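You operate a simulated robot arm through the tools that you are given. There is no shell and no other tool.

The job below is to be done with a simulated two-armed robot. You get a single attempt, and the scene is never put back.

## Task
Give the pink disc one full pump of glue under the spout.
Fine: leave it in the ring of the purple plate, back at LOAD, with the valve shut; no second pump, spill none, the other discs stay dry.

Only the result counts: the job must be done as asked and must still hold three seconds after the hand-in. Knocking over, shifting, dropping, spilling or breaking anything else fails it.

## Robot
Two 6-joint arms with fingered hands on one trunk that stands fixed in place. Base frame: the origin is at the foot of the trunk, x ahead of it, y to its left, z up; the work surface is at about z = 840. Readings come in mm, rad, newtons and seconds.
The left shoulder is at [20, 157, 829], the right one opposite. With the tool pointing down near the work surface each hand reaches from about 300 to 820 mm from the base axis, measured 20 degrees to its own side. Payload 4.1 kg a hand.
The TCP of each hand is the grasp point between the finger pads, 33 mm short of the fingertips. In the tool frame z runs along the fingers and y along their closing line. The gripper opens to 112 mm; its body begins 39 mm behind the TCP. The gripper is a hand of 4 fingers: y runs from the thumb to the fingers, the wrist lies at [-16, -118, -200] in the tool frame, and closing takes about 1.5 s.
Orientation is that of the tool frame in the base frame, as a unit quaternion [w, x, y, z]. With the fingers straight down and the wrist toward the robot, the tool's x, y and z point along [0, 1, 0], [1, 0, 0] and [0, 0, -1] of the base frame.

## Interface
- The arms move only by the tool servo_tool. It takes "left_rows", "right_rows" or both (then of equal length, played together; a hand with none holds still); each is a list of rows, each a list of 6 numbers: the shift along the base's x, y, z in mm, then the turn, a rotation vector about the base's x, y, z in rad. In form: [[tx, ty, tz, ax, ay, az], ...]. A call has 1 to 20 rows; each row is the pose to reach, as a shift and turn from the pose commanded when the call began. "left_jaw" and "right_jaw" are, for a hand that has rows, the gripper command, from -1 (shut) to 1 (fully open), values between in proportion, set as the call begins (left out, the last holds). Each row takes 0.2 s and may step no farther than 50 mm and 0.15 rad from the row before; otherwise, or with a gripper value out of range, the whole call is refused. A pose out of reach is approached as far as the arm can. The call stops where the force on the tool passes 90 N (or 10 N more than at its start, if that is more) or the arm is blocked; 0.2 s more then pass. The fingers move at their own pace (about 72 mm/s each) and stop on an object; they squeeze with about 31 N. The grip force told is the motor's: it shows also when the fingers shut on nothing. Time passes only in rows, and 0.2 s behind the last, so rows that repeat a pose let the fingers close. It gives the time, the measured TCP pose, the force on the tool (base axes), the opening and the grip force at its end, in the units of the frame above (readings bear some noise), with the torque about the TCP (base axes, N m) and any sound that the robot's microphone picked up.
- Cameras (640 x 400 px; columns grow to the right, rows downward): "scene" is now at [59.8, 0.8, 1467.1]; the picture's right is [0.01, -1.00, 0.00], its down [-0.52, -0.00, -0.85] and it looks along [0.85, 0.01, -0.52] (base axes); focal length 376 px, centre (320, 200). "left" rides on the left gripper at [-66, -89, -130] in its tool frame; the picture's right is [-0.79, -0.29, 0.54], its down [0.55, -0.71, 0.44] and it looks along [0.26, 0.64, 0.72] (tool axes); focal length 247 px, centre (320, 200). "right" rides on the right gripper at [66, -89, -130] in its tool frame; the picture's right is [-0.79, 0.29, -0.54], its down [-0.55, -0.71, 0.44] and it looks along [-0.26, 0.64, 0.72] (tool axes); focal length 247 px, centre (320, 200). There is no depth. A picture from a camera that has moved, and an enlarged one, comes with that camera's place and axes in the base frame and with its lens.
- camera(camera): a new picture of that camera. It takes no simulated time.
- move_fingers(index, middle, ring, thumb_bend, thumb_turn, hand): sets how far each is bent, from 0 (flat) to 1 (curled in); at 0.3 the hand is open as for a grip, at 0.7 the pads meet at the TCP. One left out holds its place. A second passes; each finger stops where it meets its share of the squeeze, and holds until it gets a number again. A gripper value or a shape takes the hand back. It gives what a move gives, with no picture; readings hold the bend of each and the force on the fingers (four entries, about 0 where the hand has none), thumb and palm. thumb_turn goes from beside the hand (0) to across from the fingers (1), as for a grip.
- grasp_type(shape, hand): the hand has 4 fingers and takes this shape, open, in about a second: jaw (thumb against the fingers, like two jaws); tri (thumb and two fingers); tip (a fingertip pinch); poke (one finger out to press); point (the index stretched); flat (the hand flat); cup (the hand cupped); fist (a fist). The gripper value then closes the fingers along that shape, each until it touches; the sizes above hold for jaw. It gives what a move gives, with no picture.
- aim_head(pan, tilt): turns the head with the scene camera to pan (to the left, within 1.501 rad either way) and tilt (down, from -0.506 to 1.204), counted from straight ahead of the robot. It gives what a move gives.
- inspect(camera, box): a new picture of the part [left, top, right, bottom] of that camera's present view, enlarged. It takes no simulated time.
- close_job(): hands the job in; it is judged then, once.

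Nothing tells you positions but the pictures and the camera data. Unless the task says otherwise, let go and move clear before handing in.

The tools are called after ">>>" by a JSON object that holds its "op" and its "data". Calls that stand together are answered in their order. servo_tool: Moves the arms, as the interface text tells. Its arguments: {"type":"object","properties":{"left_rows":{"type":"array","items":{"type":"array","items":{"type":"number"}}},"left_jaw":{"type":"number"},"right_rows":{"type":"array","items":{"type":"array","items":{"type":"number"}}},"right_jaw":{"type":"number"}},"required":[]} The other tools are called the same way: grasp_type (shape, hand) gives the hand a shape; move_fingers (index, middle, ring, thumb_bend, thumb_turn, hand) moves the fingers one by one; aim_head (pan, tilt) turns the head that bears the scene camera; camera (camera) takes a picture; inspect (camera, box) takes an enlarged picture of a part of a camera's view; close_job () hands the job in.

At the start:

```text
clock: 0.0
left_tool_pos: [362.4, 151.5, 1265.8]
left_tool_rot: [0.0, 0.708, 0.707, 0.0]
left_force: [0.2, -0.7, -0.1]
left_moment: [0.01, 0.0, -0.02]
left_opening: 112.1
left_grip_force: 0.1
left_shape: jaw
left_bend: [0.3, 0.3, 0.3, 0.3, 0.98]
left_finger forces: [0.1, 0.0, 0.0, 0.0, 0.0, 0.1]
right_tool_pos: [509.5, -199.0, 1165.3]
right_tool_rot: [0.0, 0.707, 0.707, -0.001]
right_force: [0.2, 0.5, 0.6]
right_moment: [0.0, 0.01, -0.01]
right_opening: 111.5
right_grip_force: 0.0
right_shape: jaw
right_bend: [0.3, 0.3, 0.3, 0.3, 0.98]
right_finger forces: [0.0, 0.0, 0.1, 0.0, 0.0, 0.0]
head pan, tilt (commanded): [0.007, 0.55]
```

scene: 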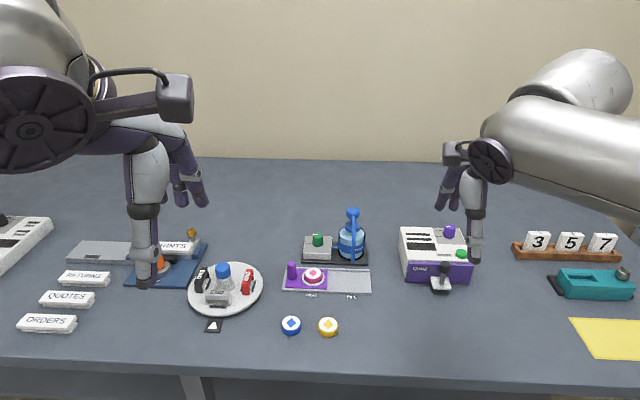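
right: 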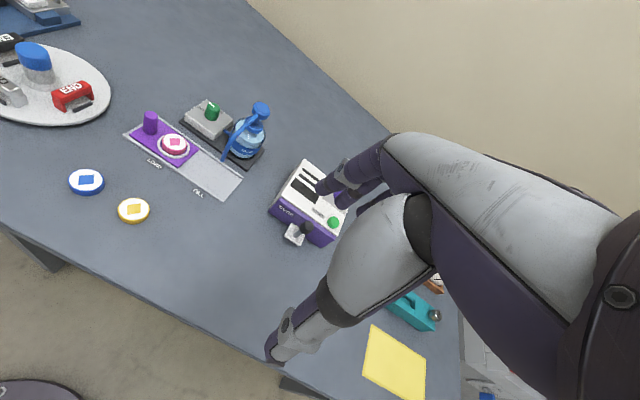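
left: 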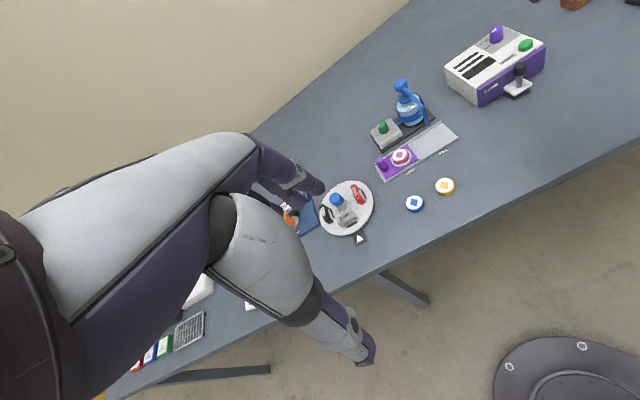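

I see a purple sliding plate with the pink disc in its ring at LOAD, a blue bottle with a spout behind the FILL end of the track, and a grey box with a green knob (probably the valve). I'll look closer before moving.

>>> {"op": "inspect", "data": {"camera": "scene", "box": [260, 190, 400, 310]}}

>>> {"op": "inspect", "data": {"camera": "right", "box": [110, 80, 290, 230]}}

>>> {"op": "inspect", "data": {"camera": "left", "box": [350, 60, 490, 220]}}

```text
3.33 times, centred on (330, 250) of scene
camera zoom: at [59.8, 0.8, 1467.1], right [0.01, -1.0, 0.0], down [-0.52, 0.0, -0.85], along [0.85, 0.01, -0.52], focal length 1253 px, centre (287, 33)
```

zoom: 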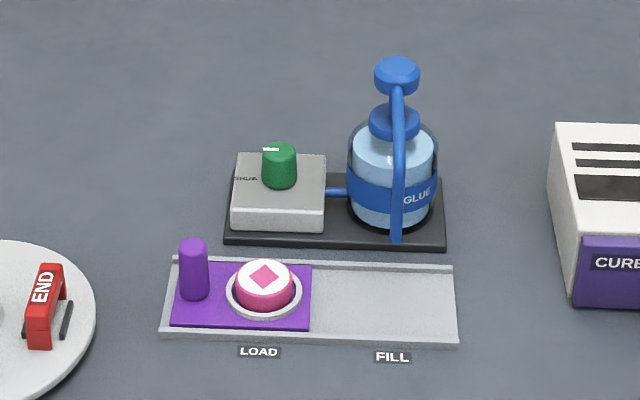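

```text
2.67 times, centred on (200, 155) of right
camera zoom: at [419.6, -134.0, 1295.6], right [0.29, -0.79, 0.54], down [-0.71, -0.55, -0.44], along [0.64, -0.26, -0.72], focal length 659 px, centre (640, 320)
```

zoom: 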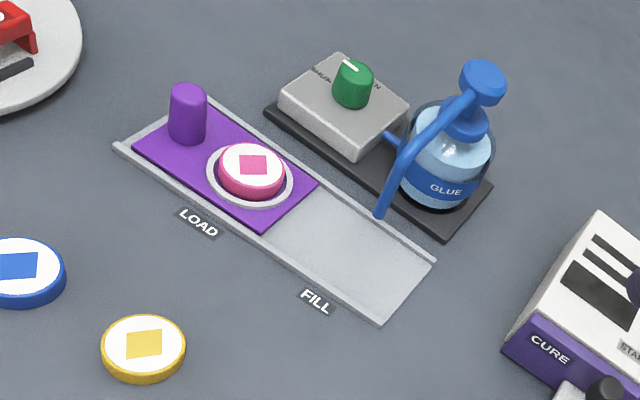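

```text
2.50 times, centred on (420, 140) of left
camera zoom: at [273.8, 85.0, 1394.6], right [-0.29, -0.79, -0.54], down [-0.71, 0.55, -0.44], along [0.64, 0.26, -0.72], focal length 617 px, centre (70, 350)
```

zoom: 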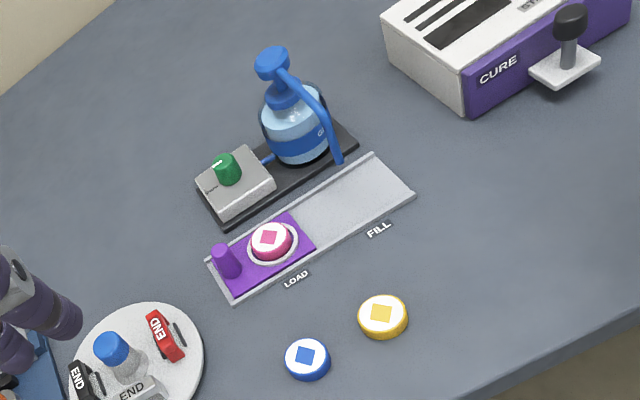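

I'll zoom in on the valve markings, the plate and the pump to read the labels and pin down coordinates.

>>> {"op": "inspect", "data": {"camera": "scene", "box": [295, 225, 345, 265]}}

>>> {"op": "inspect", "data": {"camera": "right", "box": [175, 90, 235, 140]}}

>>> {"op": "inspect", "data": {"camera": "scene", "box": [325, 200, 385, 275]}}

>>> {"op": "inspect", "data": {"camera": "left", "box": [365, 110, 425, 160]}}

>>> {"op": "inspect", "data": {"camera": "scene", "box": [180, 250, 280, 340]}}

```text
10.00 times, centred on (320, 245) of scene
camera zoom: at [59.8, 0.8, 1467.1], right [0.01, -1.0, 0.0], down [-0.52, 0.0, -0.85], along [0.85, 0.01, -0.52], focal length 3759 px, centre (320, -250)
```

zoom: 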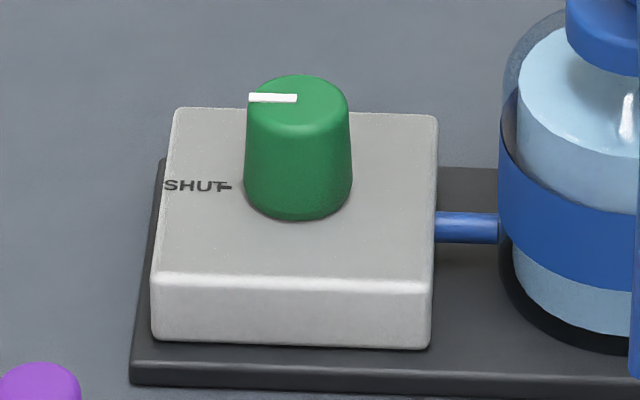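

```text
8.00 times, centred on (205, 115) of right
camera zoom: at [419.6, -134.0, 1295.6], right [0.29, -0.79, 0.54], down [-0.71, -0.55, -0.44], along [0.64, -0.26, -0.72], focal length 1976 px, centre (1240, 880)
```

zoom: 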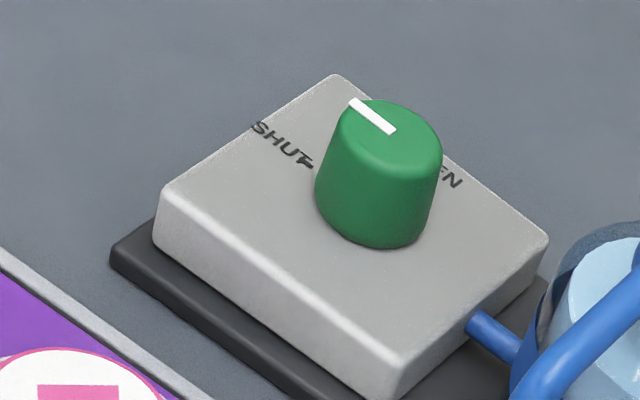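

```text
5.33 times, centred on (355, 238) of scene
camera zoom: at [59.8, 0.8, 1467.1], right [0.01, -1.0, 0.0], down [-0.52, 0.0, -0.85], along [0.85, 0.01, -0.52], focal length 2005 px, centre (133, 0)
```

zoom: 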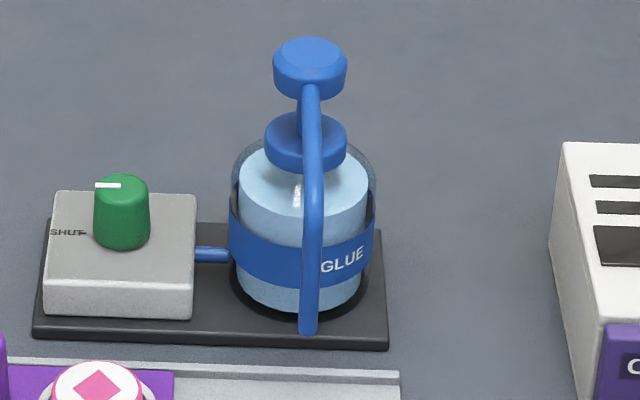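

```text
8.00 times, centred on (395, 135) of left
camera zoom: at [273.8, 85.0, 1394.6], right [-0.29, -0.79, -0.54], down [-0.71, 0.55, -0.44], along [0.64, 0.26, -0.72], focal length 1976 px, centre (-280, 720)
```

zoom: 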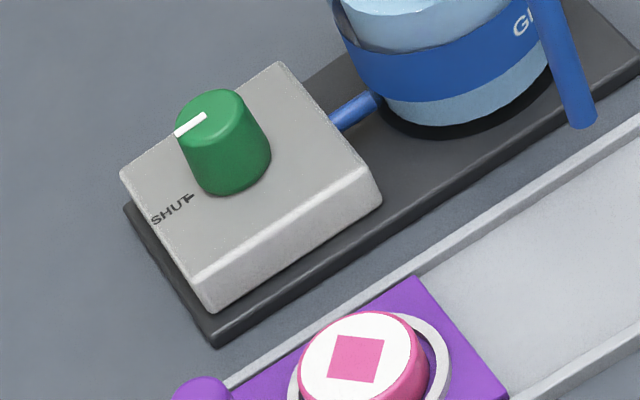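

```text
4.44 times, centred on (230, 295) of scene
camera zoom: at [59.8, 0.8, 1467.1], right [0.01, -1.0, 0.0], down [-0.52, 0.0, -0.85], along [0.85, 0.01, -0.52], focal length 1671 px, centre (720, -222)
```

zoom: 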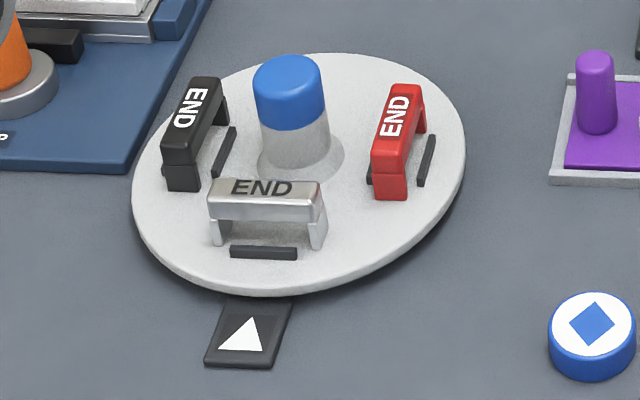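

The valve pointer is at SHUT (left), and OPEN is on its far side. I take the positions as peg (717,70, top 889), disc (716,21, top 865), spout tip (718,-69,895), pump head top (810,-73,977) and knob (811,12, top 900). First I'll check how far the left hand reaches with the fingers down, over clear table left of the valve.

>>> {"op": "servo_tool", "data": {"left_rows": [[40, 0, -20, 0, 0, 0], [80, 0, -40, 0, 0, 0], [120, 0, -60, 0, 0, 0], [160, 0, -80, 0, 0, 0], [200, 0, -100, 0, 0, 0], [240, 0, -120, 0, 0, 0], [280, 0, -140, 0, 0, 0], [320, 0, -160, 0, 0, 0], [360, 0, -180, 0, 0, 0], [400, 0, -200, 0, 0, 0], [435, 0, -230, 0, 0, 0], [435, 0, -230, 0, 0, 0]]}}

```text
clock: 2.6
left_tool_pos: [755.4, 140.7, 1018.8]
left_tool_rot: [0.0, 0.707, 0.707, 0.0]
left_force: [0.0, 0.1, 0.3]
left_moment: [-0.02, 0.0, -0.01]
left_opening: 112.1
left_grip_force: 0.1
left_shape: jaw
left_bend: [0.3, 0.3, 0.3, 0.3, 0.98]
left_finger forces: [0.1, 0.1, 0.0, 0.1, 0.0, 0.1]
left hand out of reach, approached as far as the arm can: row 10, 11, 12
right_tool_pos: [509.1, -200.3, 1166.5]
right_tool_rot: [0.0, 0.707, 0.707, 0.0]
right_force: [-0.3, -0.1, 0.5]
right_moment: [0.0, 0.01, 0.01]
right_opening: 111.8
right_grip_force: 0.1
right_shape: jaw
right_bend: [0.3, 0.3, 0.3, 0.3, 0.98]
right_finger forces: [0.0, 0.0, 0.0, 0.0, 0.1, 0.1]
head pan, tilt (commanded): [0.007, 0.55]
```

The left arm stopped at about x = 755 with the fingers down, so I'll need a modest forward tilt for the valve and pump. I'll look at the hand geometry from the cameras now.

>>> {"op": "camera", "data": {"camera": "scene"}}

>>> {"op": "camera", "data": {"camera": "left"}}

>>> {"op": "camera", "data": {"camera": "right"}}

```text
taken
camera scene: at [59.6, 0.9, 1467.1], right [0.01, -1.0, 0.0], down [-0.52, 0.0, -0.85], along [0.85, 0.01, -0.52], focal length 376 px, centre (320, 200)
```

scene: 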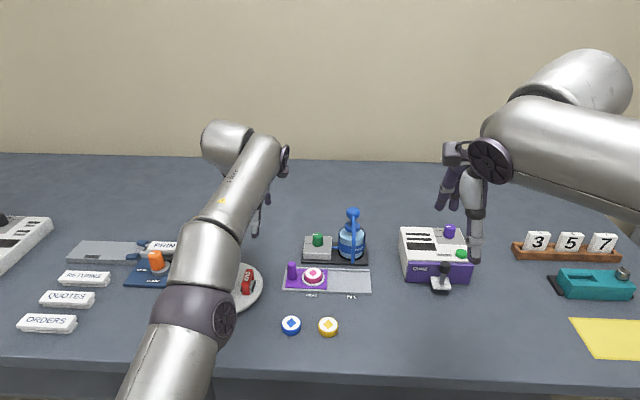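

```text
taken
camera left: at [667.0, 75.3, 1148.9], right [-0.29, -0.79, -0.54], down [-0.71, 0.55, -0.43], along [0.64, 0.26, -0.72], focal length 247 px, centre (320, 200)
```

left: 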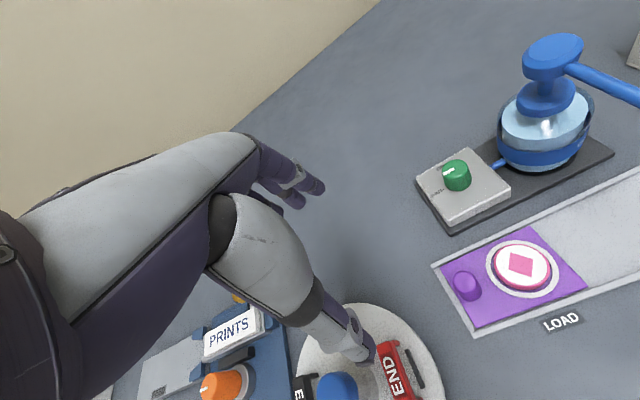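

```text
taken
camera right: at [419.4, -133.9, 1295.7], right [0.29, -0.79, 0.54], down [-0.71, -0.55, -0.44], along [0.64, -0.26, -0.72], focal length 247 px, centre (320, 200)
```

right: 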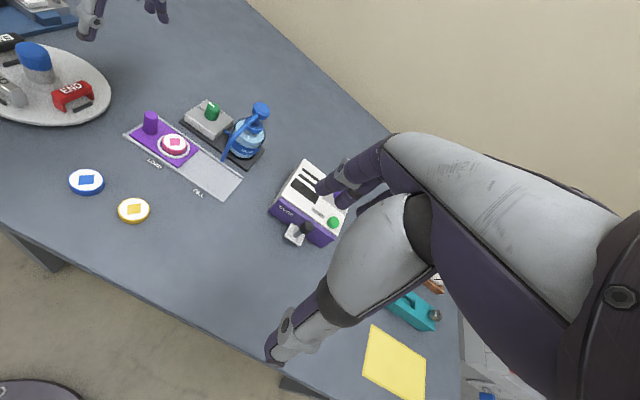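

>>> {"op": "inspect", "data": {"camera": "left", "box": [220, 110, 420, 380]}}

>>> {"op": "grasp_type", "data": {"shape": "tip", "hand": "left"}}

```text
1.48 times, centred on (320, 245) of left
camera zoom: at [667.0, 75.3, 1148.9], right [-0.29, -0.79, -0.54], down [-0.71, 0.55, -0.43], along [0.64, 0.26, -0.72], focal length 366 px, centre (320, 133)
```

zoom: 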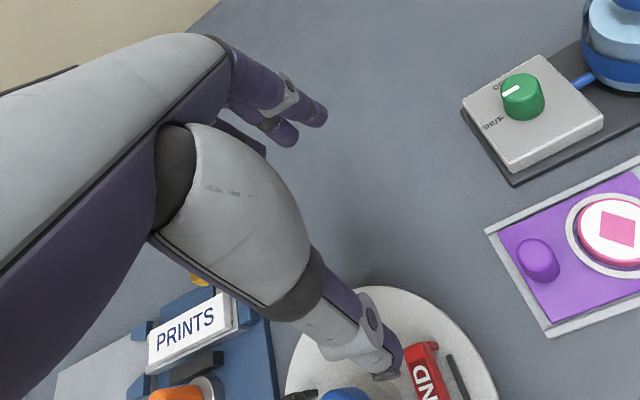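

```text
clock: 3.5
left_tool_pos: [755.8, 141.6, 1019.4]
left_tool_rot: [0.0, 0.707, 0.707, 0.0]
left_force: [0.0, 0.4, -0.4]
left_moment: [0.02, 0.01, 0.03]
left_opening: 112.1
left_grip_force: 0.1
left_shape: tip
left_bend: [0.3, 0.97, 0.99, 0.3, 0.98]
left_finger forces: [0.0, 0.0, 0.0, 0.0, 0.1, 0.0]
right_tool_pos: [508.8, -199.6, 1165.5]
right_tool_rot: [0.0, 0.708, 0.707, 0.0]
right_force: [0.3, 0.6, -0.7]
right_moment: [0.01, 0.0, -0.02]
right_opening: 111.9
right_grip_force: 0.1
right_shape: jaw
right_bend: [0.3, 0.3, 0.3, 0.3, 0.98]
right_finger forces: [0.0, 0.1, 0.0, 0.1, 0.0, 0.0]
head pan, tilt (commanded): [0.007, 0.55]
```

>>> {"op": "inspect", "data": {"camera": "left", "box": [220, 110, 420, 380]}}

>>> {"op": "inspect", "data": {"camera": "right", "box": [60, 0, 260, 120]}}

>>> {"op": "inspect", "data": {"camera": "scene", "box": [190, 110, 310, 260]}}

```text
1.48 times, centred on (320, 245) of left
camera zoom: at [667.0, 75.2, 1149.3], right [-0.29, -0.79, -0.54], down [-0.71, 0.55, -0.44], along [0.64, 0.26, -0.72], focal length 366 px, centre (320, 133)
```

zoom: 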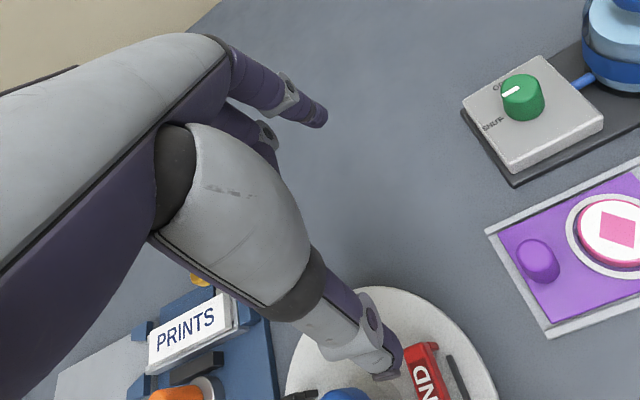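

```text
3.20 times, centred on (160, 60) of right
camera zoom: at [419.6, -134.0, 1295.6], right [0.29, -0.79, 0.54], down [-0.71, -0.55, -0.44], along [0.64, -0.26, -0.72], focal length 790 px, centre (832, 648)
```

zoom: 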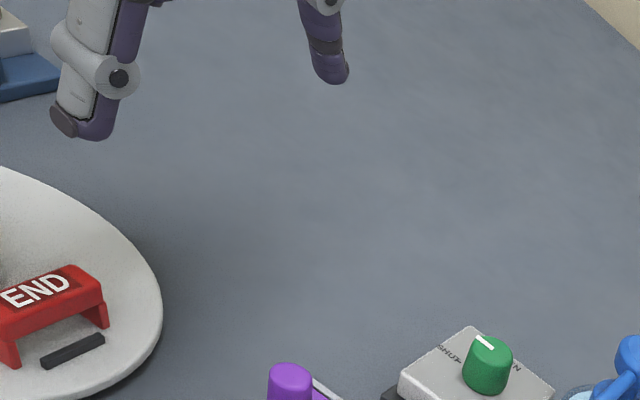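

```text
2.67 times, centred on (250, 185) of scene
camera zoom: at [59.8, 0.8, 1467.1], right [0.01, -1.0, 0.0], down [-0.52, 0.0, -0.85], along [0.85, 0.01, -0.52], focal length 1002 px, centre (507, 240)
```

zoom: 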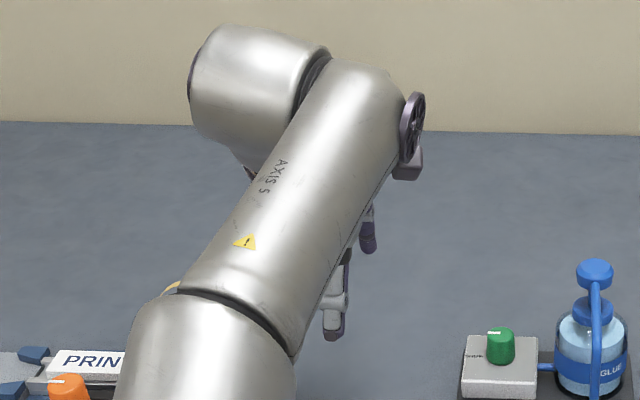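

The fingers' index tip is about 61 mm ahead of the TCP and offset about 14 mm sideways. I'll back off to a reachable pose and see how the "tri" shape closes in free air, since it looks good for the round knob.

>>> {"op": "servo_tool", "data": {"left_rows": [[-40, 0, 0, 0, 0, 0], [-80, 0, 0, 0, 0, 0], [-97.4, 0, 0, 0, 0, 0], [-97.4, 0, 0, 0, 0, 0]]}}

>>> {"op": "grasp_type", "data": {"shape": "tri", "hand": "left"}}

>>> {"op": "servo_tool", "data": {"left_rows": [[0, 0, 0, 0, 0, 0], [0, 0, 0, 0, 0, 0], [0, 0, 0, 0, 0, 0], [0, 0, 0, 0, 0, 0], [0, 0, 0, 0, 0, 0], [0, 0, 0, 0, 0, 0]], "left_jaw": -0.55}}

>>> {"op": "camera", "data": {"camera": "left"}}

>>> {"op": "camera", "data": {"camera": "right"}}

```text
clock: 4.5
left_tool_pos: [721.3, 138.4, 1076.7]
left_tool_rot: [0.0, 0.708, 0.707, -0.001]
left_force: [0.2, -0.7, -0.5]
left_moment: [0.0, 0.03, -0.01]
left_opening: 112.0
left_grip_force: 0.0
left_shape: tip
left_bend: [0.3, 0.97, 0.99, 0.3, 0.98]
left_finger forces: [0.0, 0.0, 0.0, 0.0, 0.0, 0.0]
left hand out of reach, approached as far as the arm can: row 1, 2, 3, 4
right_tool_pos: [510.5, -200.5, 1164.9]
right_tool_rot: [0.001, 0.707, 0.707, 0.0]
right_force: [0.0, 0.8, 0.6]
right_moment: [0.0, 0.03, 0.02]
right_opening: 111.7
right_grip_force: 0.1
right_shape: jaw
right_bend: [0.3, 0.3, 0.3, 0.3, 0.98]
right_finger forces: [0.0, 0.1, 0.1, 0.0, 0.0, 0.0]
head pan, tilt (commanded): [0.007, 0.55]
```

```text
clock: 5.4
left_tool_pos: [721.8, 138.9, 1077.1]
left_tool_rot: [0.0, 0.708, 0.707, 0.0]
left_force: [0.2, -0.2, -0.9]
left_moment: [-0.02, 0.01, -0.01]
left_opening: 111.9
left_grip_force: 0.1
left_shape: tri
left_bend: [0.3, 0.3, 0.99, 0.3, 0.98]
left_finger forces: [0.0, 0.1, 0.0, 0.0, 0.1, 0.1]
right_tool_pos: [508.5, -200.1, 1164.9]
right_tool_rot: [0.0, 0.707, 0.707, 0.0]
right_force: [-1.1, -1.0, -0.2]
right_moment: [0.0, 0.02, 0.02]
right_opening: 111.7
right_grip_force: 0.1
right_shape: jaw
right_bend: [0.3, 0.3, 0.3, 0.3, 0.98]
right_finger forces: [0.0, 0.0, 0.0, 0.0, 0.0, 0.1]
head pan, tilt (commanded): [0.007, 0.55]
```

```text
clock: 6.8
left_tool_pos: [721.8, 138.7, 1077.0]
left_tool_rot: [0.0, 0.707, 0.707, 0.0]
left_force: [-1.1, -0.2, -0.8]
left_moment: [-0.01, 0.0, -0.04]
left_opening: 25.5
left_grip_force: 0.2
left_shape: tri
left_bend: [0.75, 0.57, 0.99, 0.74, 1.0]
left_finger forces: [0.0, 0.1, 0.0, 0.0, 0.0, 0.0]
right_tool_pos: [509.8, -200.9, 1165.8]
right_tool_rot: [0.0, 0.707, 0.707, 0.001]
right_force: [0.0, -0.2, -0.9]
right_moment: [0.01, 0.0, 0.0]
right_opening: 111.5
right_grip_force: 0.0
right_shape: jaw
right_bend: [0.3, 0.3, 0.3, 0.3, 0.98]
right_finger forces: [0.1, 0.0, 0.0, 0.1, 0.1, 0.0]
head pan, tilt (commanded): [0.007, 0.55]
```

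```text
taken
camera left: at [633.4, 73.7, 1207.4], right [-0.29, -0.79, -0.54], down [-0.71, 0.55, -0.43], along [0.64, 0.26, -0.72], focal length 247 px, centre (320, 200)
```

left: 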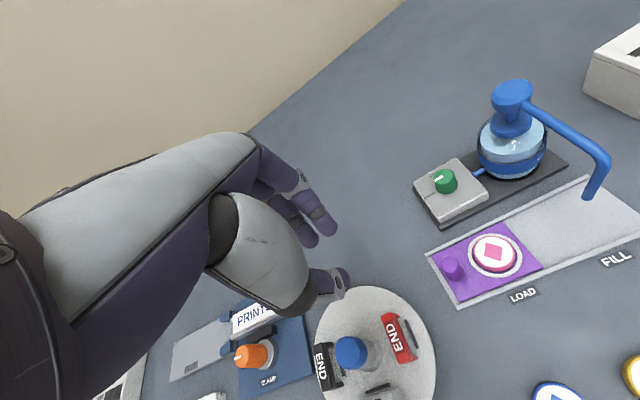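

```text
taken
camera right: at [419.6, -134.0, 1295.6], right [0.29, -0.79, 0.54], down [-0.71, -0.55, -0.44], along [0.64, -0.26, -0.72], focal length 247 px, centre (320, 200)
```

right: 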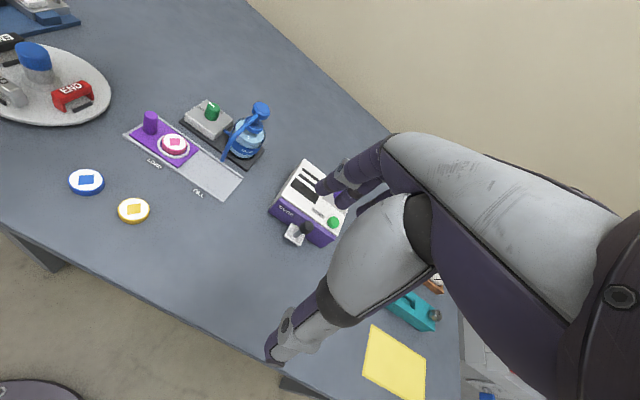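

The arm got stuck straightened out at its reach limit. I'll pull the hand back in and up to bend the elbow, and stay clear of full stretch from here on.

>>> {"op": "servo_tool", "data": {"left_rows": [[-45, 0, 20, 0, 0, 0], [-90, 0, 40, 0, 0, 0], [-130, 0, 60, 0, 0, 0], [-150, 0, 64, 0, 0, 0], [-150, 0, 64, 0, 0, 0]]}}

```text
clock: 8.0
left_tool_pos: [682.3, 130.6, 1143.7]
left_tool_rot: [-0.001, 0.707, 0.707, 0.0]
left_force: [0.2, -0.2, 0.0]
left_moment: [0.02, 0.02, 0.05]
left_opening: 25.3
left_grip_force: 0.1
left_shape: tri
left_bend: [0.75, 0.57, 0.99, 0.74, 1.0]
left_finger forces: [0.0, 0.0, 0.1, 0.0, 0.1, 0.0]
left hand out of reach, approached as far as the arm can: row 1, 2, 3, 4, 5
right_tool_pos: [508.5, -200.8, 1165.4]
right_tool_rot: [0.0, 0.707, 0.707, 0.0]
right_force: [-1.0, 0.3, 0.7]
right_moment: [0.0, -0.01, 0.0]
right_opening: 111.6
right_grip_force: 0.0
right_shape: jaw
right_bend: [0.3, 0.3, 0.3, 0.3, 0.98]
right_finger forces: [0.1, 0.1, 0.0, 0.1, 0.1, 0.1]
head pan, tilt (commanded): [0.007, 0.55]
```

Still straight. An upward pull can't unbend it, so I'll command a pose inward and lower, which should flex the elbow the right way.

>>> {"op": "servo_tool", "data": {"left_rows": [[0, 0, -30, 0, 0, 0], [0, 0, -60, 0, 0, 0], [0, 0, -90, 0, 0, 0], [0, 0, -110, 0, 0, 0]]}}

```text
clock: 9.0
left_tool_pos: [729.4, 124.0, 1057.9]
left_tool_rot: [0.0, 0.707, 0.707, 0.0]
left_force: [-0.5, -0.4, -0.7]
left_moment: [-0.02, -0.02, 0.02]
left_opening: 25.3
left_grip_force: 0.1
left_shape: tri
left_bend: [0.75, 0.57, 0.99, 0.74, 1.0]
left_finger forces: [0.0, 0.0, 0.0, 0.1, 0.1, 0.0]
left hand out of reach, approached as far as the arm can: row 1, 2, 3, 4
right_tool_pos: [509.5, -200.2, 1166.9]
right_tool_rot: [0.0, 0.707, 0.707, 0.0]
right_force: [-0.5, -0.1, -0.3]
right_moment: [-0.06, -0.04, -0.03]
right_opening: 111.6
right_grip_force: 0.1
right_shape: jaw
right_bend: [0.3, 0.3, 0.3, 0.3, 0.98]
right_finger forces: [0.0, 0.0, 0.0, 0.1, 0.1, 0.0]
head pan, tilt (commanded): [0.007, 0.55]
```

>>> {"op": "camera", "data": {"camera": "scene"}}

>>> {"op": "camera", "data": {"camera": "right"}}

```text
taken
camera scene: at [59.2, 1.1, 1467.1], right [0.01, -1.0, 0.0], down [-0.52, 0.0, -0.85], along [0.85, 0.01, -0.52], focal length 376 px, centre (320, 200)
```

scene: 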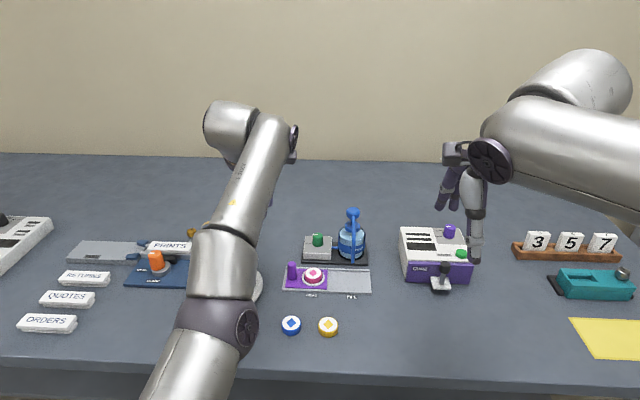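

```text
taken
camera right: at [419.1, -133.7, 1295.8], right [0.29, -0.79, 0.54], down [-0.71, -0.55, -0.44], along [0.64, -0.26, -0.72], focal length 247 px, centre (320, 200)
```

right: 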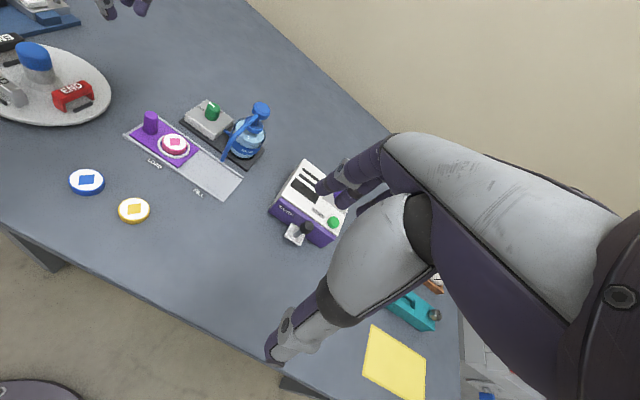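

The elbow hinge swings sideways (outward), so a rightward pull should flex it. I'll try that at safe height.

>>> {"op": "servo_tool", "data": {"left_rows": [[0, -40, 20, 0, 0, 0], [0, -80, 40, 0, 0, 0], [0, -120, 60, 0, 0, 0], [0, -160, 80, 0, 0, 0]]}}

```text
clock: 10.0
left_tool_pos: [666.2, -31.0, 1106.4]
left_tool_rot: [0.0, 0.707, 0.707, 0.0]
left_force: [-1.5, 1.3, 0.3]
left_moment: [-0.05, -0.02, 0.02]
left_opening: 25.4
left_grip_force: 0.1
left_shape: tri
left_bend: [0.75, 0.57, 0.99, 0.74, 1.0]
left_finger forces: [0.1, 0.0, 0.0, 0.0, 0.0, 0.0]
left hand out of reach, approached as far as the arm can: row 1, 2, 4
right_tool_pos: [509.5, -199.0, 1165.3]
right_tool_rot: [0.0, 0.708, 0.707, 0.0]
right_force: [-1.4, 0.3, 1.2]
right_moment: [-0.09, -0.03, -0.02]
right_opening: 111.7
right_grip_force: 0.0
right_shape: jaw
right_bend: [0.3, 0.3, 0.3, 0.3, 0.98]
right_finger forces: [0.0, 0.0, 0.1, 0.0, 0.0, 0.0]
head pan, tilt (commanded): [0.007, 0.55]
```

>>> {"op": "servo_tool", "data": {"left_rows": [[0, 30, 0, 0, 0, 0], [0, 40, 0, 0, 0, 0], [0, 40, 0, 0, 0, 0], [0, 40, 0, 0, 0, 0]]}}

```text
clock: 11.0
left_tool_pos: [680.8, 5.4, 1114.6]
left_tool_rot: [-0.001, 0.704, 0.71, 0.004]
left_force: [0.0, 0.4, 0.0]
left_moment: [0.02, -0.04, 0.0]
left_opening: 25.4
left_grip_force: 0.0
left_shape: tri
left_bend: [0.75, 0.57, 0.99, 0.74, 1.0]
left_finger forces: [0.0, 0.0, 0.1, 0.0, 0.0, 0.0]
left hand out of reach, approached as far as the arm can: row 1, 2, 3
right_tool_pos: [510.0, -200.3, 1165.9]
right_tool_rot: [0.0, 0.707, 0.707, 0.0]
right_force: [-0.2, 0.7, 0.1]
right_moment: [0.0, 0.01, -0.01]
right_opening: 111.9
right_grip_force: 0.0
right_shape: jaw
right_bend: [0.3, 0.3, 0.3, 0.3, 0.98]
right_finger forces: [0.1, 0.1, 0.1, 0.0, 0.0, 0.0]
head pan, tilt (commanded): [0.007, 0.55]
```

>>> {"op": "servo_tool", "data": {"left_rows": [[0, 0, 0, 0, 0, 0], [0, 0, 0, 0, 0, 0], [0, 0, 0, 0, 0, 0], [0, 0, 0, 0, 0, 0]]}}

```text
clock: 12.0
left_tool_pos: [681.1, 6.5, 1115.6]
left_tool_rot: [-0.001, 0.704, 0.71, 0.003]
left_force: [-0.7, -0.2, 0.6]
left_moment: [0.0, -0.03, -0.01]
left_opening: 25.1
left_grip_force: 0.0
left_shape: tri
left_bend: [0.75, 0.57, 0.99, 0.74, 1.0]
left_finger forces: [0.1, 0.1, 0.1, 0.0, 0.1, 0.1]
right_tool_pos: [508.8, -200.3, 1165.5]
right_tool_rot: [0.0, 0.707, 0.707, -0.001]
right_force: [-0.7, -0.1, 0.3]
right_moment: [0.01, 0.01, 0.04]
right_opening: 111.7
right_grip_force: 0.0
right_shape: jaw
right_bend: [0.3, 0.3, 0.3, 0.3, 0.98]
right_finger forces: [0.0, 0.0, 0.0, 0.1, 0.0, 0.0]
head pan, tilt (commanded): [0.007, 0.55]
```

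>>> {"op": "servo_tool", "data": {"left_rows": [[-20, 0, 0, 0, 0, 0], [-50, 0, 0, 0, 0, 0], [-50, 0, 0, 0, 0, 0]]}}

```text
clock: 12.8
left_tool_pos: [656.9, -3.2, 1133.7]
left_tool_rot: [-0.001, 0.707, 0.707, -0.001]
left_force: [-0.3, -0.6, -0.3]
left_moment: [0.05, 0.03, -0.01]
left_opening: 25.3
left_grip_force: 0.0
left_shape: tri
left_bend: [0.75, 0.57, 0.99, 0.74, 1.0]
left_finger forces: [0.0, 0.1, 0.0, 0.0, 0.0, 0.1]
left hand out of reach, approached as far as the arm can: row 1, 2
right_tool_pos: [510.3, -200.1, 1164.1]
right_tool_rot: [0.0, 0.707, 0.707, 0.0]
right_force: [0.0, 0.2, -0.7]
right_moment: [0.03, 0.0, 0.01]
right_opening: 111.6
right_grip_force: 0.0
right_shape: jaw
right_bend: [0.3, 0.3, 0.3, 0.3, 0.98]
right_finger forces: [0.1, 0.0, 0.0, 0.0, 0.0, 0.0]
head pan, tilt (commanded): [0.007, 0.55]
```

The controller seems to creep out of the stretched pose slowly. I'll pull inward more, and hold to let it converge.

>>> {"op": "servo_tool", "data": {"left_rows": [[-40, 0, 0, 0, 0, 0], [-80, 0, 0, 0, 0, 0], [-120, 0, 0, 0, 0, 0], [-160, 0, 0, 0, 0, 0], [-160, 0, 0, 0, 0, 0], [-160, 0, 0, 0, 0, 0], [-160, 0, 0, 0, 0, 0], [-160, 0, 0, 0, 0, 0], [-160, 0, 0, 0, 0, 0], [-160, 0, 0, 0, 0, 0]]}}

>>> {"op": "camera", "data": {"camera": "scene"}}

```text
clock: 15.0
left_tool_pos: [459.6, 11.0, 1110.1]
left_tool_rot: [0.0, 0.707, 0.707, 0.0]
left_force: [-0.5, -0.3, 0.1]
left_moment: [0.01, -0.03, -0.02]
left_opening: 25.3
left_grip_force: 0.0
left_shape: tri
left_bend: [0.75, 0.57, 0.99, 0.74, 1.0]
left_finger forces: [0.0, 0.0, 0.0, 0.0, 0.1, 0.1]
left hand out of reach, approached as far as the arm can: row 1
right_tool_pos: [509.3, -200.6, 1166.0]
right_tool_rot: [-0.001, 0.707, 0.707, 0.001]
right_force: [0.1, 0.5, -0.3]
right_moment: [-0.01, 0.03, -0.01]
right_opening: 111.7
right_grip_force: 0.1
right_shape: jaw
right_bend: [0.3, 0.3, 0.3, 0.3, 0.98]
right_finger forces: [0.1, 0.1, 0.0, 0.0, 0.0, 0.0]
head pan, tilt (commanded): [0.007, 0.55]
```

```text
taken
camera scene: at [59.8, 0.8, 1467.1], right [0.01, -1.0, 0.0], down [-0.52, 0.0, -0.85], along [0.85, 0.01, -0.52], focal length 376 px, centre (320, 200)
```

scene: 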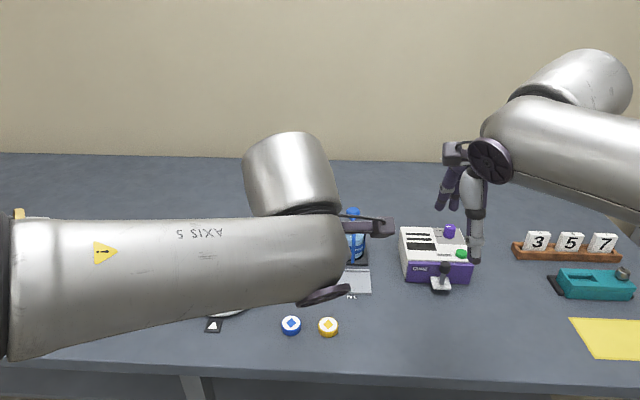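

The elbow is bent properly again. Next I'll bring the left hand over the peg, tilted about 30° so the palm stays left of the spout, with a three-finger (tri) opening of about 60 mm.

>>> {"op": "servo_tool", "data": {"left_rows": [[34, 14, -15, -0.0748, 0, 0], [68, 28, -31, -0.1496, 0, 0], [103, 42, -47, -0.2244, 0, 0], [137, 57, -63, -0.2992, 0, 0], [171, 71, -79, -0.374, 0, 0], [206, 85, -94, -0.4488, 0, 0], [240, 99, -110, -0.5236, 0, 0], [240, 99, -110, -0.5236, 0, 0]], "left_jaw": 0.07}}

>>> {"op": "camera", "data": {"camera": "scene"}}

>>> {"op": "camera", "data": {"camera": "left"}}

>>> {"op": "camera", "data": {"camera": "right"}}

```text
clock: 16.8
left_tool_pos: [698.2, 107.0, 998.2]
left_tool_rot: [0.184, 0.683, 0.683, -0.184]
left_force: [0.4, -0.5, -0.3]
left_moment: [-0.01, -0.04, 0.01]
left_opening: 59.6
left_grip_force: 0.0
left_shape: tri
left_bend: [0.76, 0.43, 0.99, 0.69, 1.0]
left_finger forces: [0.1, 0.1, 0.0, 0.0, 0.0, 0.0]
right_tool_pos: [509.7, -200.6, 1165.5]
right_tool_rot: [0.0, 0.707, 0.707, -0.001]
right_force: [0.6, 0.9, -0.9]
right_moment: [-0.04, 0.04, -0.03]
right_opening: 111.6
right_grip_force: 0.0
right_shape: jaw
right_bend: [0.3, 0.3, 0.3, 0.3, 0.98]
right_finger forces: [0.1, 0.0, 0.1, 0.0, 0.0, 0.0]
head pan, tilt (commanded): [0.007, 0.55]
```

```text
taken
camera scene: at [59.7, 0.8, 1467.1], right [0.01, -1.0, 0.0], down [-0.52, 0.0, -0.85], along [0.85, 0.01, -0.52], focal length 376 px, centre (320, 200)
```

scene: 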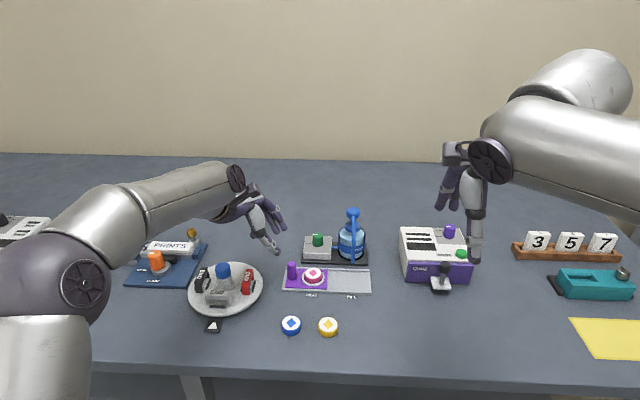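

```text
taken
camera left: at [609.1, 113.7, 1142.6], right [-0.29, -0.96, -0.07], down [-0.71, 0.26, -0.65], along [0.64, -0.14, -0.75], focal length 247 px, centre (320, 200)
```

left: 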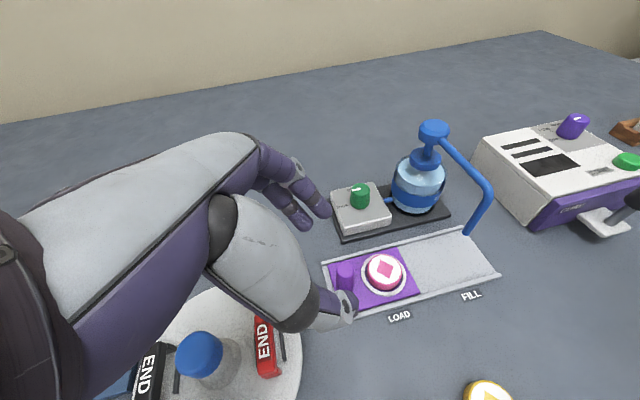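

```text
taken
camera right: at [419.5, -134.0, 1295.7], right [0.29, -0.79, 0.54], down [-0.71, -0.55, -0.44], along [0.64, -0.26, -0.72], focal length 247 px, centre (320, 200)
```

right: 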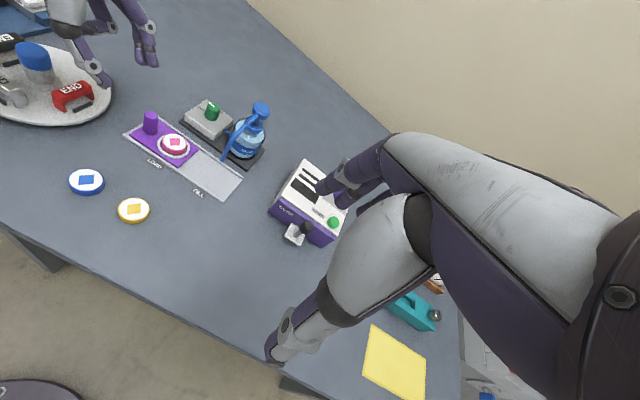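

>>> {"op": "inspect", "data": {"camera": "left", "box": [240, 130, 400, 330]}}

>>> {"op": "inspect", "data": {"camera": "right", "box": [30, 0, 250, 180]}}

>>> {"op": "inspect", "data": {"camera": "scene", "box": [200, 160, 360, 300]}}

```text
2.00 times, centred on (320, 230) of left
camera zoom: at [609.1, 113.7, 1142.6], right [-0.29, -0.96, -0.07], down [-0.71, 0.26, -0.65], along [0.64, -0.14, -0.75], focal length 494 px, centre (320, 140)
```

zoom: 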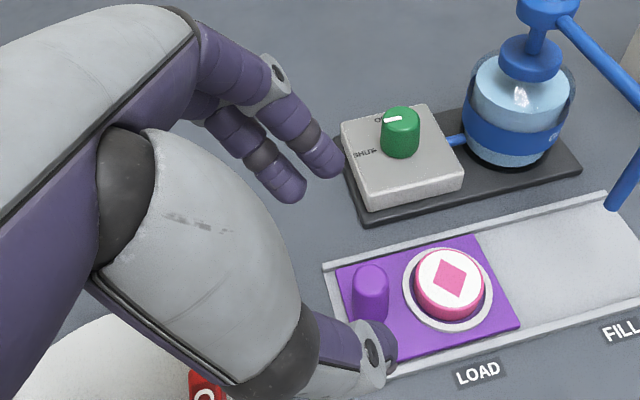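

```text
2.22 times, centred on (140, 90) of right
camera zoom: at [419.5, -134.0, 1295.7], right [0.29, -0.79, 0.54], down [-0.71, -0.55, -0.44], along [0.64, -0.26, -0.72], focal length 549 px, centre (720, 444)
```

zoom: 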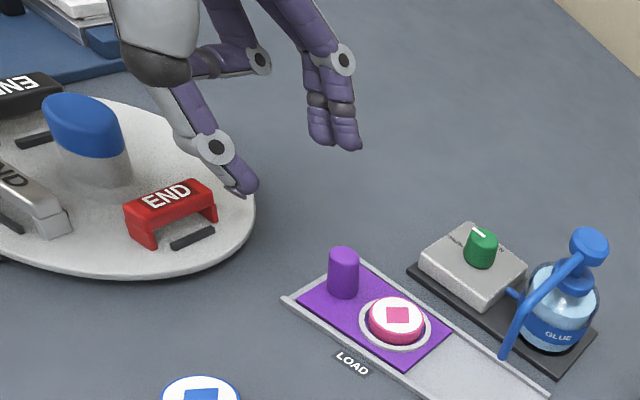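

```text
2.86 times, centred on (280, 230) of scene
camera zoom: at [59.7, 0.8, 1467.1], right [0.01, -1.0, 0.0], down [-0.52, 0.0, -0.85], along [0.85, 0.01, -0.52], focal length 1074 px, centre (434, 114)
```

zoom: 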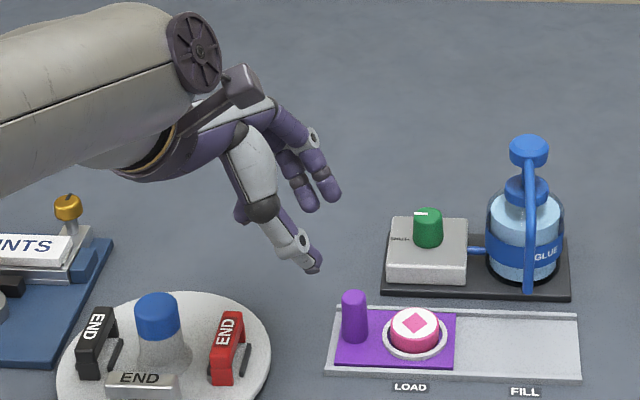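

The hand geometry is clear now: index, middle and thumb tips are about 33 mm ahead of the TCP. I'll go over the peg at (718,70) and descend part way to check alignment.

>>> {"op": "servo_tool", "data": {"left_rows": [[10, -14, -10, 0, 0, 0], [20, -27.5, -20, 0, 0, 0], [20, -27.5, -45, 0, 0, 0], [20, -27.5, -70, 0, 0, 0], [20, -27.5, -70, 0, 0, 0]]}}

>>> {"op": "inspect", "data": {"camera": "left", "box": [240, 130, 440, 330]}}

>>> {"op": "inspect", "data": {"camera": "right", "box": [80, 40, 260, 200]}}

>>> {"op": "inspect", "data": {"camera": "scene", "box": [220, 190, 380, 310]}}

```text
clock: 18.0
left_tool_pos: [719.5, 79.4, 928.6]
left_tool_rot: [0.183, 0.683, 0.683, -0.184]
left_force: [0.9, 0.0, -0.1]
left_moment: [0.0, 0.02, 0.01]
left_opening: 59.3
left_grip_force: 0.2
left_shape: tri
left_bend: [0.76, 0.43, 0.99, 0.69, 1.0]
left_finger forces: [0.0, 0.0, 0.0, 0.0, 0.0, 0.0]
right_tool_pos: [509.0, -199.9, 1166.4]
right_tool_rot: [-0.001, 0.707, 0.707, -0.001]
right_force: [-0.7, -0.3, 0.4]
right_moment: [0.01, -0.04, -0.03]
right_opening: 111.7
right_grip_force: 0.2
right_shape: jaw
right_bend: [0.3, 0.3, 0.3, 0.3, 0.98]
right_finger forces: [0.1, 0.1, 0.0, 0.0, 0.1, 0.1]
head pan, tilt (commanded): [0.007, 0.55]
```

```text
2.00 times, centred on (340, 230) of left
camera zoom: at [631.1, 87.6, 1072.9], right [-0.29, -0.96, -0.07], down [-0.71, 0.26, -0.65], along [0.64, -0.14, -0.75], focal length 494 px, centre (280, 140)
```

zoom: 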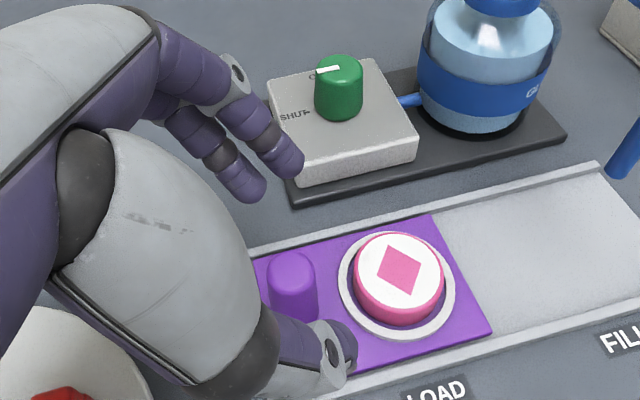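

```text
2.50 times, centred on (170, 120) of right
camera zoom: at [419.5, -134.0, 1295.6], right [0.29, -0.79, 0.54], down [-0.71, -0.55, -0.44], along [0.64, -0.26, -0.72], focal length 617 px, centre (695, 400)
```

zoom: 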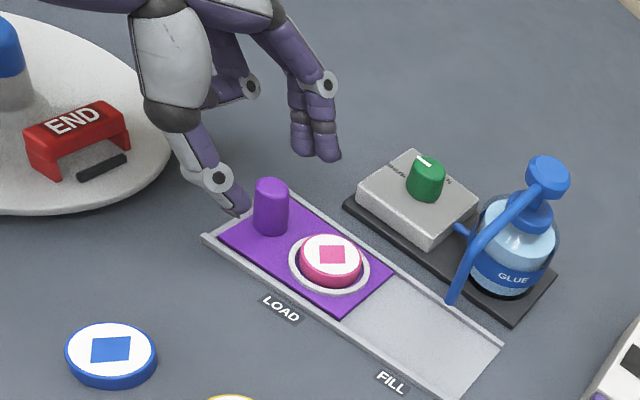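

```text
3.33 times, centred on (300, 250) of scene
camera zoom: at [59.7, 0.8, 1467.1], right [0.01, -1.0, 0.0], down [-0.52, 0.0, -0.85], along [0.85, 0.01, -0.52], focal length 1253 px, centre (387, 33)
```

zoom: 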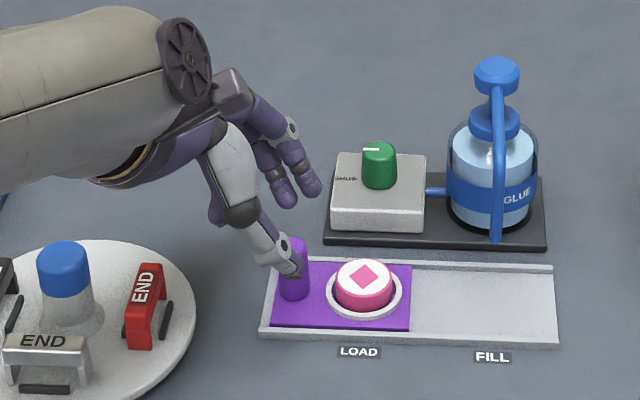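

Alignment looks right: the thumb is in front of the peg and the fingers behind. I'll descend the last 33 mm and close.

>>> {"op": "servo_tool", "data": {"left_rows": [[-1, 0, -12, 0, 0, 0], [-1, 0, -24, 0, 0, 0], [-1, 0, -33, 0, 0, 0], [-1, 0, -33, 0, 0, 0]]}}

>>> {"op": "inspect", "data": {"camera": "left", "box": [240, 130, 440, 330]}}

>>> {"op": "inspect", "data": {"camera": "right", "box": [80, 40, 260, 200]}}

```text
clock: 19.0
left_tool_pos: [718.8, 81.2, 896.1]
left_tool_rot: [0.182, 0.683, 0.683, -0.184]
left_force: [-0.8, 0.0, 0.2]
left_moment: [-0.02, 0.01, 0.0]
left_opening: 59.2
left_grip_force: 0.0
left_shape: tri
left_bend: [0.76, 0.43, 0.99, 0.69, 1.0]
left_finger forces: [0.0, 0.0, 0.0, 0.0, 0.0, 0.1]
right_tool_pos: [509.0, -201.4, 1165.3]
right_tool_rot: [0.0, 0.707, 0.707, -0.001]
right_force: [-0.1, 1.0, 0.6]
right_moment: [0.0, -0.02, 0.0]
right_opening: 111.6
right_grip_force: 0.2
right_shape: jaw
right_bend: [0.3, 0.3, 0.3, 0.3, 0.98]
right_finger forces: [0.0, 0.0, 0.1, 0.0, 0.1, 0.0]
head pan, tilt (commanded): [0.007, 0.55]
```

```text
2.00 times, centred on (340, 230) of left
camera zoom: at [630.0, 88.8, 1040.2], right [-0.29, -0.96, -0.07], down [-0.71, 0.26, -0.65], along [0.64, -0.14, -0.75], focal length 494 px, centre (280, 140)
```

zoom: 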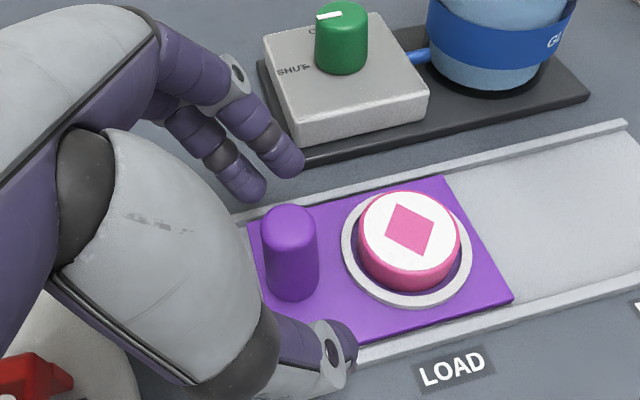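

```text
2.50 times, centred on (170, 120) of right
camera zoom: at [419.6, -134.0, 1295.6], right [0.29, -0.79, 0.54], down [-0.71, -0.55, -0.44], along [0.64, -0.26, -0.72], focal length 617 px, centre (695, 400)
```

zoom: 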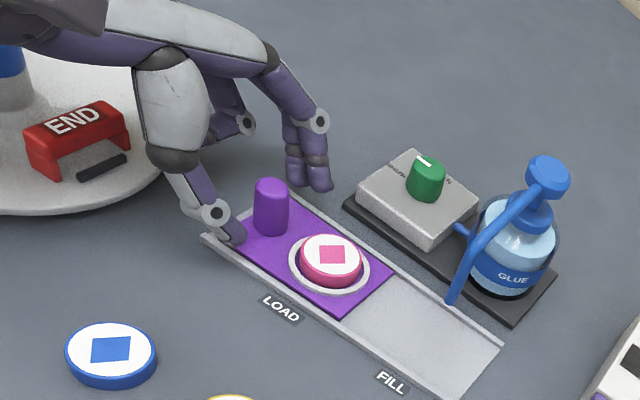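

>>> {"op": "servo_tool", "data": {"left_rows": [[0, 0, 0, 0, 0, 0], [0, 0, 0, 0, 0, 0], [0, 0, 0, 0, 0, 0], [0, 0, 0, 0, 0, 0], [0, 0, 0, 0, 0, 0], [0, 0, 0, 0, 0, 0]], "left_jaw": -1}}

>>> {"op": "inspect", "data": {"camera": "left", "box": [240, 130, 440, 330]}}

>>> {"op": "inspect", "data": {"camera": "right", "box": [80, 40, 260, 200]}}

```text
clock: 20.4
left_tool_pos: [718.4, 80.1, 894.5]
left_tool_rot: [0.183, 0.683, 0.683, -0.182]
left_force: [-0.5, -1.7, -1.8]
left_moment: [-0.01, -0.09, -0.03]
left_opening: 13.0
left_grip_force: 31.3
left_shape: tri
left_bend: [0.73, 0.63, 1.0, 0.74, 1.0]
left_finger forces: [13.6, 14.0, 0.0, 0.0, 27.5, 0.0]
right_tool_pos: [508.7, -200.6, 1165.1]
right_tool_rot: [0.0, 0.707, 0.707, 0.0]
right_force: [-0.6, 0.8, 0.2]
right_moment: [0.03, -0.02, -0.02]
right_opening: 111.7
right_grip_force: 0.1
right_shape: jaw
right_bend: [0.3, 0.3, 0.3, 0.3, 0.98]
right_finger forces: [0.0, 0.1, 0.0, 0.0, 0.0, 0.0]
head pan, tilt (commanded): [0.007, 0.55]
```

```text
2.00 times, centred on (340, 230) of left
camera zoom: at [630.0, 88.6, 1040.4], right [-0.29, -0.96, -0.07], down [-0.71, 0.26, -0.65], along [0.64, -0.14, -0.75], focal length 494 px, centre (280, 140)
```

zoom: 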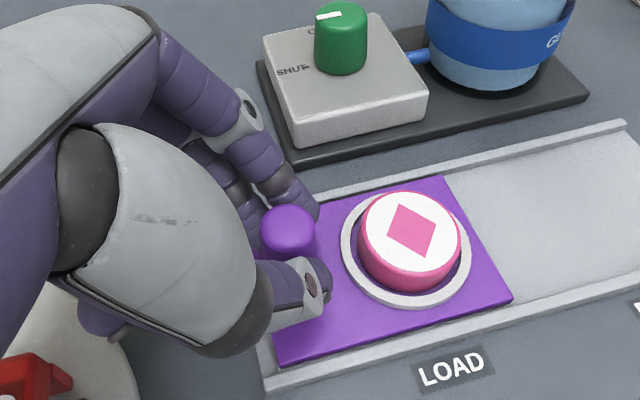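

```text
2.50 times, centred on (170, 120) of right
camera zoom: at [419.6, -134.0, 1295.6], right [0.29, -0.79, 0.54], down [-0.71, -0.55, -0.44], along [0.64, -0.26, -0.72], focal length 617 px, centre (695, 400)
```

zoom: 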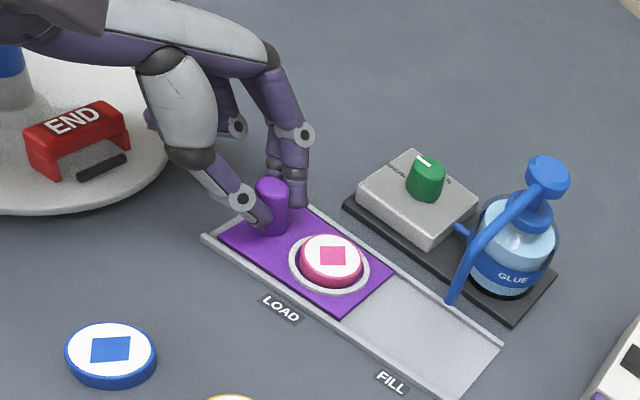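

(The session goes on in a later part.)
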